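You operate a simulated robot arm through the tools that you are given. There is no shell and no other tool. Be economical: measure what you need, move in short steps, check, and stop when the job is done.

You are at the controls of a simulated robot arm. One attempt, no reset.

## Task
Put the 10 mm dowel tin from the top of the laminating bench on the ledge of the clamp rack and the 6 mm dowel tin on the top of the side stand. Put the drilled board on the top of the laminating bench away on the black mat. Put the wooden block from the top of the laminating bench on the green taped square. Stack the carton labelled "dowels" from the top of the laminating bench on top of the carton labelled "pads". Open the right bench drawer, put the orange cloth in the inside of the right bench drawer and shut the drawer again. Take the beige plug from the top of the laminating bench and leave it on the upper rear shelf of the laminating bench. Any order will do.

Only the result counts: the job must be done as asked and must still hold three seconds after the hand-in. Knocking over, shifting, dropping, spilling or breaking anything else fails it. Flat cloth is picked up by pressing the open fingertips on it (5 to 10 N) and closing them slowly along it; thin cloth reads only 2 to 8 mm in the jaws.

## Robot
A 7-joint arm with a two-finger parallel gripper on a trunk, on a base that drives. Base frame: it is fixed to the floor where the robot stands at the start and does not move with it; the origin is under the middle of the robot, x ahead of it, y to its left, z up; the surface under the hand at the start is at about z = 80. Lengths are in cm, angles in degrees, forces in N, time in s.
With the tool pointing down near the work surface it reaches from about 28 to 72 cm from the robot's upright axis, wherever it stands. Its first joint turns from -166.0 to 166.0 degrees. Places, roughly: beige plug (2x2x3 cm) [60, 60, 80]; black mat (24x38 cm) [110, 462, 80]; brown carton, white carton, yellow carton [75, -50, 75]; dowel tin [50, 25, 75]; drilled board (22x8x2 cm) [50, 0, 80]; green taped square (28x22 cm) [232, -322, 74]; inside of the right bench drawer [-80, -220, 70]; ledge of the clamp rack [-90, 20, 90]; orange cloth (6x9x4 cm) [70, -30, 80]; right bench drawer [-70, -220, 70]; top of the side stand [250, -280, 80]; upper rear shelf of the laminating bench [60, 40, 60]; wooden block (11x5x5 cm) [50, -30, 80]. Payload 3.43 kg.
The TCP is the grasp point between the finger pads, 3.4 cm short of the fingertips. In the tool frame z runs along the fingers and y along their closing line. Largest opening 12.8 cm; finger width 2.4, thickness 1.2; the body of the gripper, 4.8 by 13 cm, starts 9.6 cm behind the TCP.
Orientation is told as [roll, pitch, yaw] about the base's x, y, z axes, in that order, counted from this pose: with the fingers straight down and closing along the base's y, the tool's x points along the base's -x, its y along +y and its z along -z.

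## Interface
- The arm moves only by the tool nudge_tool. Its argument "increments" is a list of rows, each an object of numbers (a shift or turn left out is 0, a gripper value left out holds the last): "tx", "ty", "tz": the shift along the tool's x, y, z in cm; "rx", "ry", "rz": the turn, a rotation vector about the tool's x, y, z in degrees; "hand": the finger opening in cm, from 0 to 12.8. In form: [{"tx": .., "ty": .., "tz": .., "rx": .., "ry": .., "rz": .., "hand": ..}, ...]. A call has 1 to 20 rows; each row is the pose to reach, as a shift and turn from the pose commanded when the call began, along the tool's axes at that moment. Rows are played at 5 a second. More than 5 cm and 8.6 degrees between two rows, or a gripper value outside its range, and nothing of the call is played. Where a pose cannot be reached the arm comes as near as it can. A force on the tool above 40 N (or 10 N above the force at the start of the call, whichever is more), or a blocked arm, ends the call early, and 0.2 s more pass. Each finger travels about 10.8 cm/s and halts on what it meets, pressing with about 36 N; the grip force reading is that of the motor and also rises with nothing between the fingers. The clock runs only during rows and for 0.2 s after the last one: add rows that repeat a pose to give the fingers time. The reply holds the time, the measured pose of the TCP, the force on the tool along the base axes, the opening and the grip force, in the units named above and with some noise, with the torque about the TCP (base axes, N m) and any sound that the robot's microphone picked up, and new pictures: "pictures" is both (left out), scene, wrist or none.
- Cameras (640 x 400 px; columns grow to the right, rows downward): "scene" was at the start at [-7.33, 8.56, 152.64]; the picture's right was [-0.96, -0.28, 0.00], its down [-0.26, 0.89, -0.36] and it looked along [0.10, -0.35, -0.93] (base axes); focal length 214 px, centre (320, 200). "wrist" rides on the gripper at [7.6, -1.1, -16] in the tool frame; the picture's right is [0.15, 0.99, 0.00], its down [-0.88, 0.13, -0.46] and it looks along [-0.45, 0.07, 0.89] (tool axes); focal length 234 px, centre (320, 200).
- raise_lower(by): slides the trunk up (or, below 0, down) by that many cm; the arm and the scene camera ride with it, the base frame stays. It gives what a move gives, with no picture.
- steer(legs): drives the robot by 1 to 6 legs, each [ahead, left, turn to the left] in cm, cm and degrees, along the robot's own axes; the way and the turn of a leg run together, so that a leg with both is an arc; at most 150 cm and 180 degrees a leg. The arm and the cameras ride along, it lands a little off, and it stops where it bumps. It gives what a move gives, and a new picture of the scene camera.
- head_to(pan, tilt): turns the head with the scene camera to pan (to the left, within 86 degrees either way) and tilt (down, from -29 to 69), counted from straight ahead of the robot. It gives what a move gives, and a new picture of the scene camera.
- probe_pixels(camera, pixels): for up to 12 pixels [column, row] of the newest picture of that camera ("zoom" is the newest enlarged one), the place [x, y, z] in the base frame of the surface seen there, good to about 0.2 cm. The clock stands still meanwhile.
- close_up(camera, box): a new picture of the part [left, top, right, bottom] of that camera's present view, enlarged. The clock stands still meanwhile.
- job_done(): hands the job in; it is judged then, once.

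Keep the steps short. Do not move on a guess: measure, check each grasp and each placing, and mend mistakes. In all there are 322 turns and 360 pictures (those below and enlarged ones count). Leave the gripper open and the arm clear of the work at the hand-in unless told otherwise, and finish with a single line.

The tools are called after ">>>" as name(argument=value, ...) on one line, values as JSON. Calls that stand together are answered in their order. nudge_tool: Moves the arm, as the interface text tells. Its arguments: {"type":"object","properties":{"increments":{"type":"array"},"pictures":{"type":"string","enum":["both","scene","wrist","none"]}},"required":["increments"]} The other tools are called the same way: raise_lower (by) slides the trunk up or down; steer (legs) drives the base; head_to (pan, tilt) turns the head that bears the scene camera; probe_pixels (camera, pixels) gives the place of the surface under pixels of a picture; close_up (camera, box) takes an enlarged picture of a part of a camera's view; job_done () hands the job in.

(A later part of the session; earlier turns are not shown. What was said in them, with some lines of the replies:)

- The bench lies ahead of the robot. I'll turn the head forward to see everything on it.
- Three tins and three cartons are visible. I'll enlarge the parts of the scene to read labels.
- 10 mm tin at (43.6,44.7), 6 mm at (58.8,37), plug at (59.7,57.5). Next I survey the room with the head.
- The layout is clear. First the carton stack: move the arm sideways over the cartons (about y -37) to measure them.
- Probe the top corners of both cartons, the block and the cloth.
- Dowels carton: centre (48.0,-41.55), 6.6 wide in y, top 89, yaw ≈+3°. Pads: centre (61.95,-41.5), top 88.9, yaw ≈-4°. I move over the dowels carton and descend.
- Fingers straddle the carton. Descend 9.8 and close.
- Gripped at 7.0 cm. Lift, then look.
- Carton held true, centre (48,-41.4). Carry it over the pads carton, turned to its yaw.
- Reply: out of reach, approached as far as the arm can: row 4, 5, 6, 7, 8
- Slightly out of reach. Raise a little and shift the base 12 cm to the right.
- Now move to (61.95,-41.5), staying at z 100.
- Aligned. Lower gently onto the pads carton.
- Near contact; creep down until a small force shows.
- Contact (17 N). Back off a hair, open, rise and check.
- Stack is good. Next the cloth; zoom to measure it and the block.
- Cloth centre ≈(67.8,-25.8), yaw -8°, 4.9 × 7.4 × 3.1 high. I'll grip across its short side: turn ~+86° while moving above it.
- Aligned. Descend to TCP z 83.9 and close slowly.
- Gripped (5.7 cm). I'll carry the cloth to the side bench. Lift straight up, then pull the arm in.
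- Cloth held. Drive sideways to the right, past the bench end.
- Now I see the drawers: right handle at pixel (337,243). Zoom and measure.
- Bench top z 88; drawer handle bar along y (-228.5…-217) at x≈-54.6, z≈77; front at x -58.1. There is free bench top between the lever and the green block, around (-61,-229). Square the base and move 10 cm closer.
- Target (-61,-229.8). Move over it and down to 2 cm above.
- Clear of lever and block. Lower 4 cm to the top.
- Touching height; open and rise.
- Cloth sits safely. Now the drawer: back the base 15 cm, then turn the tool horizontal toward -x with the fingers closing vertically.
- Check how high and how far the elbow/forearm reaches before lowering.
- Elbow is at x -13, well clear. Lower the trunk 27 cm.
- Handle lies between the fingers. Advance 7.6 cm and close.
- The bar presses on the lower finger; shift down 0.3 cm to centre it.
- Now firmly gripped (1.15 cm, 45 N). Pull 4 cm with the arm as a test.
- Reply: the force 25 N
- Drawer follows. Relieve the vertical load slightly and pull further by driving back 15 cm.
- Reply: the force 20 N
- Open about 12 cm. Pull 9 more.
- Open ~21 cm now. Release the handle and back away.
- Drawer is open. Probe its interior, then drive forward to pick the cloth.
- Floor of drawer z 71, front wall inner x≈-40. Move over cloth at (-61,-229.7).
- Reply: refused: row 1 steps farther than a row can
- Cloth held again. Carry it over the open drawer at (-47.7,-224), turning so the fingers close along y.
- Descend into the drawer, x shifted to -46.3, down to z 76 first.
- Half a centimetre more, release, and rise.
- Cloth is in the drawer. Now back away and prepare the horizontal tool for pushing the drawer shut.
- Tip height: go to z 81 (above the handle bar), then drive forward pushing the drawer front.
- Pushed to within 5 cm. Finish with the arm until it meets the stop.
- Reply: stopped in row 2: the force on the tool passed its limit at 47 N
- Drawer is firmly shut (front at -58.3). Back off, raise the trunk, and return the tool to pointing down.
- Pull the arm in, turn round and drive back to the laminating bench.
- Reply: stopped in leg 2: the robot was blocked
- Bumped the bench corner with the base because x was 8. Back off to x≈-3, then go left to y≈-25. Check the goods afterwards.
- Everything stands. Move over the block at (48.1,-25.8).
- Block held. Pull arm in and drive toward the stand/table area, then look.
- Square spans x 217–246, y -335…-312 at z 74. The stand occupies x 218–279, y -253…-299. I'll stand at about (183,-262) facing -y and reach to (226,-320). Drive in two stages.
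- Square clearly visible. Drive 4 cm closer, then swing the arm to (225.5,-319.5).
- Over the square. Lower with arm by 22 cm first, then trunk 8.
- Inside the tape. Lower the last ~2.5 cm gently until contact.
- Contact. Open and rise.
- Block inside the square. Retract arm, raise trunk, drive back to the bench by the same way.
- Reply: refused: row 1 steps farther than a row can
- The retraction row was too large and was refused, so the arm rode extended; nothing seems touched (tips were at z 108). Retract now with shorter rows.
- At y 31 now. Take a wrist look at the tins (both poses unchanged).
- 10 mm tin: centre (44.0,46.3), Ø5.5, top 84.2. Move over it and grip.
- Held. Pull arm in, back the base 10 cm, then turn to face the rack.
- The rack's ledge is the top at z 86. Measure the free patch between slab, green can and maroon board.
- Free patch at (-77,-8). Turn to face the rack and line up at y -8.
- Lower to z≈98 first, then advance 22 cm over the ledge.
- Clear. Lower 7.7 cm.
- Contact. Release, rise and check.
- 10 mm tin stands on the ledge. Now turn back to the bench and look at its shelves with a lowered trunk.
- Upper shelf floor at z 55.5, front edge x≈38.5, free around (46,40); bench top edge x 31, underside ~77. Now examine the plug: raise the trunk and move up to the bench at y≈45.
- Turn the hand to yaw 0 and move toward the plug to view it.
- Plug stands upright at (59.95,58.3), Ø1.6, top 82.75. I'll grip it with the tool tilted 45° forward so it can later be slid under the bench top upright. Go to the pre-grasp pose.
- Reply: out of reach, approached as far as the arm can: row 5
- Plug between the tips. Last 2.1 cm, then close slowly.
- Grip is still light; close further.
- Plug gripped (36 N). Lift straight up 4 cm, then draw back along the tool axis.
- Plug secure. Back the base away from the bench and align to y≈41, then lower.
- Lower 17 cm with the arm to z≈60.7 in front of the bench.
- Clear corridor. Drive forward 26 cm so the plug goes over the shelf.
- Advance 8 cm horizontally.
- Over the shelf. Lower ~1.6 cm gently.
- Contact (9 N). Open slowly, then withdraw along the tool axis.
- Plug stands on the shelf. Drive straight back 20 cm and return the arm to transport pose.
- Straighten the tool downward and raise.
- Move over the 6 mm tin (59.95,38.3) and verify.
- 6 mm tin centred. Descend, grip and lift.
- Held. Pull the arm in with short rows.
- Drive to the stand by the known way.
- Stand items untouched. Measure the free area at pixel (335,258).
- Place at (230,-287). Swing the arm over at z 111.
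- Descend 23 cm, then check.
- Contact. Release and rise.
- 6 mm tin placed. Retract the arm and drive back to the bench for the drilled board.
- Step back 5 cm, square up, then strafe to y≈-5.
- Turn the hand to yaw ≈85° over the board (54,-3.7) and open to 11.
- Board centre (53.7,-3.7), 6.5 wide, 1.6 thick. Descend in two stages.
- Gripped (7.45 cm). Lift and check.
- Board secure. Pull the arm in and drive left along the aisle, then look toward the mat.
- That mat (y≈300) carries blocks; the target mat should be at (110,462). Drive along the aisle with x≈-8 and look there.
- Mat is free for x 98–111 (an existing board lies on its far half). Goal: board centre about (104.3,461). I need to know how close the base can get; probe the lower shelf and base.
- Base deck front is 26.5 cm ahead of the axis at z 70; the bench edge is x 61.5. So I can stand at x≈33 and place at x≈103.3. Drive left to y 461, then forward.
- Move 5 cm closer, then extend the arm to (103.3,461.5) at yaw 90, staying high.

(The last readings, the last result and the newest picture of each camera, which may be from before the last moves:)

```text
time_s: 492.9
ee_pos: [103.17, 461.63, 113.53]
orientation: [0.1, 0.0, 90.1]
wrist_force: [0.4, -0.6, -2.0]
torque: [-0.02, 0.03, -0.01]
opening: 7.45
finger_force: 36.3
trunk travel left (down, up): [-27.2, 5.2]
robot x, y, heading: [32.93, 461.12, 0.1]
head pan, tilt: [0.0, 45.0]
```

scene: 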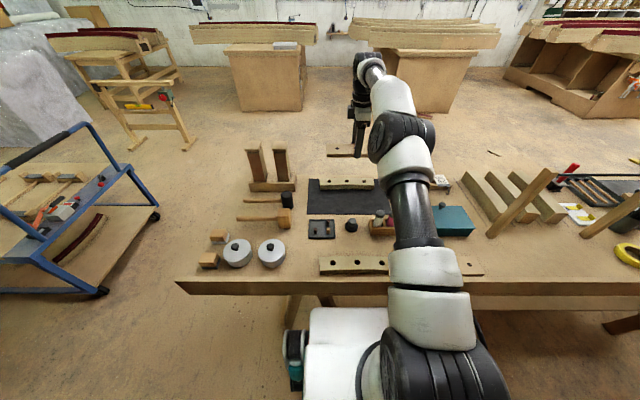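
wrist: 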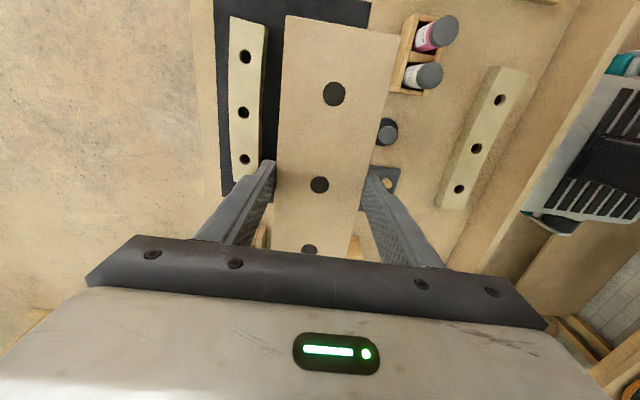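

>>> probe_pixels(camera="wrist", pixels=[[286, 18], [398, 38], [360, 250], [275, 245], [266, 30], [258, 160], [235, 60], [225, 150], [375, 8], [440, 75], [320, 185]])

```text
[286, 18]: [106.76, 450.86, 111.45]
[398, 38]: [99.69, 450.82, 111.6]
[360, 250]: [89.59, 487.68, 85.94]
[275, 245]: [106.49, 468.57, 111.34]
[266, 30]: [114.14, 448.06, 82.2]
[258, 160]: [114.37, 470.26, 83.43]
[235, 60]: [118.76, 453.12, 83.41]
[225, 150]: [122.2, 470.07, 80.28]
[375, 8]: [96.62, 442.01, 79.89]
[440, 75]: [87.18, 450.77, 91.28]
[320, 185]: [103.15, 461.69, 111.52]
```

Board hangs over x 99.6–106.8, y 451–472: inside the mat and clear of the other board (x>114). Descend.

>>> nudge_tool(increments=[{"tz": 4}, {"tz": 8}, {"tz": 12}, {"tz": 16}, {"tz": 20}, {"tz": 24}, {"tz": 27}, {"tz": 27}])

```text
time_s: 494.7
ee_pos: [103.19, 461.64, 86.62]
orientation: [0.0, 0.0, 89.9]
wrist_force: [0.4, 0.1, -1.3]
torque: [-0.01, 0.01, 0.04]
opening: 7.45
finger_force: 35.4
trunk travel left (down, up): [-27.2, 5.2]
robot x, y, heading: [32.4, 460.88, 0.1]
head pan, tilt: [0.0, 45.0]
```

scene: 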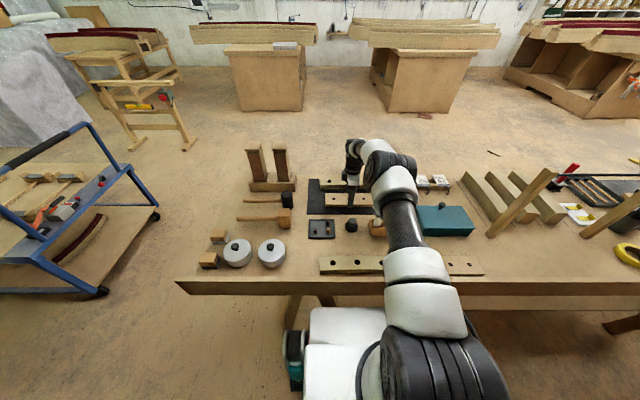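
wrist: 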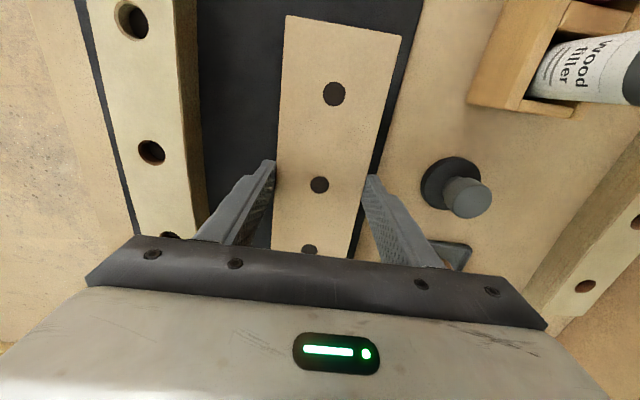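

Shift 0.8 cm further onto the mat and lower to contact.

>>> nudge_tool(increments=[{"ty": -0.8}, {"ty": -0.8, "tz": 1.2}, {"ty": -0.8, "tz": 2.2}, {"ty": -0.8, "tz": 2.6}, {"ty": -0.8, "tz": 2.6}], pictures="none")

```text
time_s: 495.9
ee_pos: [104.06, 461.59, 84.08]
orientation: [0.0, 0.0, 90.0]
wrist_force: [0.0, -0.5, -1.2]
torque: [0.01, -0.03, 0.01]
opening: 7.4
finger_force: 35.9
trunk travel left (down, up): [-27.2, 5.2]
robot x, y, heading: [32.89, 461.15, -0.0]
head pan, tilt: [0.0, 45.0]
```

>>> nudge_tool(increments=[{"tz": 0.1}, {"tz": 0.2}, {"tz": 0.3}, {"tz": 0.3}], pictures="none")

```text
time_s: 496.9
ee_pos: [104.06, 461.61, 83.91]
orientation: [-0.2, 0.0, 90.0]
wrist_force: [-0.9, 1.2, 10.3]
torque: [0.08, 0.48, -0.01]
opening: 7.42
finger_force: 35.8
trunk travel left (down, up): [-27.2, 5.2]
robot x, y, heading: [32.6, 461.51, -0.1]
head pan, tilt: [0.0, 45.0]
```

Contact (10 N). Open a little, rise.

>>> nudge_tool(increments=[{"tz": -0.05, "hand": 7.8}, {"tz": -0.05, "hand": 9}, {"tz": -0.05, "hand": 9}, {"tz": -3}, {"tz": -7}, {"tz": -11}, {"tz": -15}, {"tz": -19}, {"tz": -23}, {"tz": -27}, {"tz": -29}])

```text
time_s: 499.3
ee_pos: [103.95, 461.63, 112.89]
orientation: [-0.1, -0.1, 90.0]
wrist_force: [0.2, -0.2, 0.4]
torque: [-0.01, 0.01, 0.02]
opening: 8.97
finger_force: 0.1
trunk travel left (down, up): [-27.2, 5.2]
robot x, y, heading: [32.83, 460.94, 0.3]
head pan, tilt: [0.0, 45.0]
```

scene: 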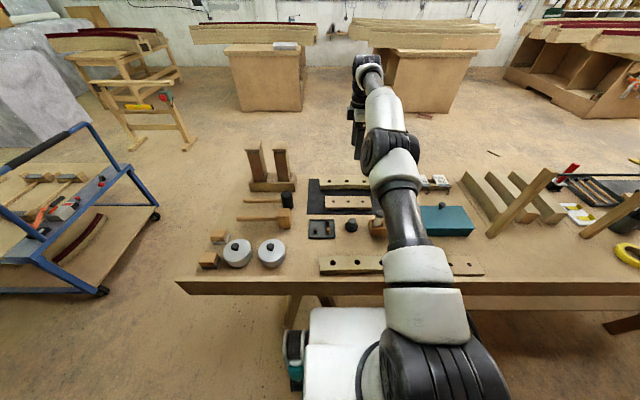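
wrist: 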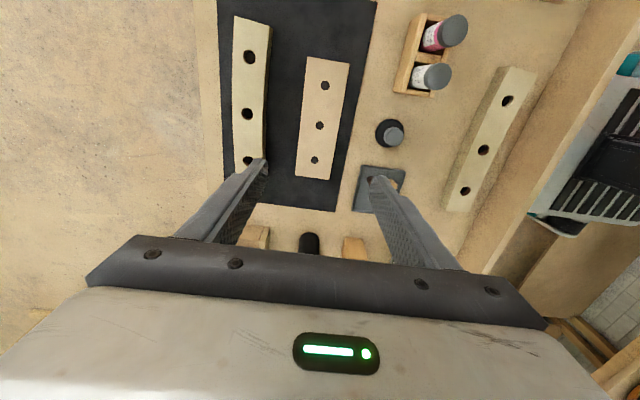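

The board lies on the mat. Retract the arm and back away to leave it clear.

>>> nudge_tool(increments=[{"ty": 4.5}, {"ty": 9}, {"ty": 13.5}, {"ty": 18}, {"ty": 22.5}, {"ty": 27}, {"ty": 31}, {"ty": 31}], pictures="none")

>>> steer(legs=[[-35, 0, 0]])

```text
time_s: 501.1
ee_pos: [72.96, 461.47, 112.75]
orientation: [-0.1, 0.0, 90.0]
wrist_force: [-0.5, -0.3, 0.0]
torque: [-0.02, -0.02, 0.0]
opening: 8.98
finger_force: 0.1
trunk travel left (down, up): [-27.2, 5.2]
robot x, y, heading: [33.03, 461.25, -0.2]
head pan, tilt: [0.0, 45.0]
```

```text
time_s: 503.4
ee_pos: [38.11, 461.53, 112.68]
orientation: [-0.2, -0.1, 90.2]
wrist_force: [0.4, -0.2, 0.8]
torque: [0.02, 0.03, -0.03]
opening: 9.02
finger_force: 0.0
trunk travel left (down, up): [-27.2, 5.2]
robot x, y, heading: [-2.08, 460.81, 0.3]
head pan, tilt: [0.0, 45.0]
```

scene: 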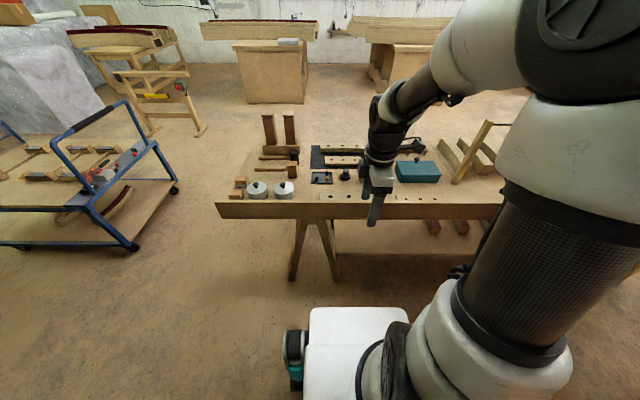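

All seven items are placed and the arm is clear with the gripper open. Hand in.

>>> job_done()

```text
The job is handed in.
```

I finished every part of the task and handed it in. I watched each item stay put when I released it, but did not go back at the end to look at the earlier ones.
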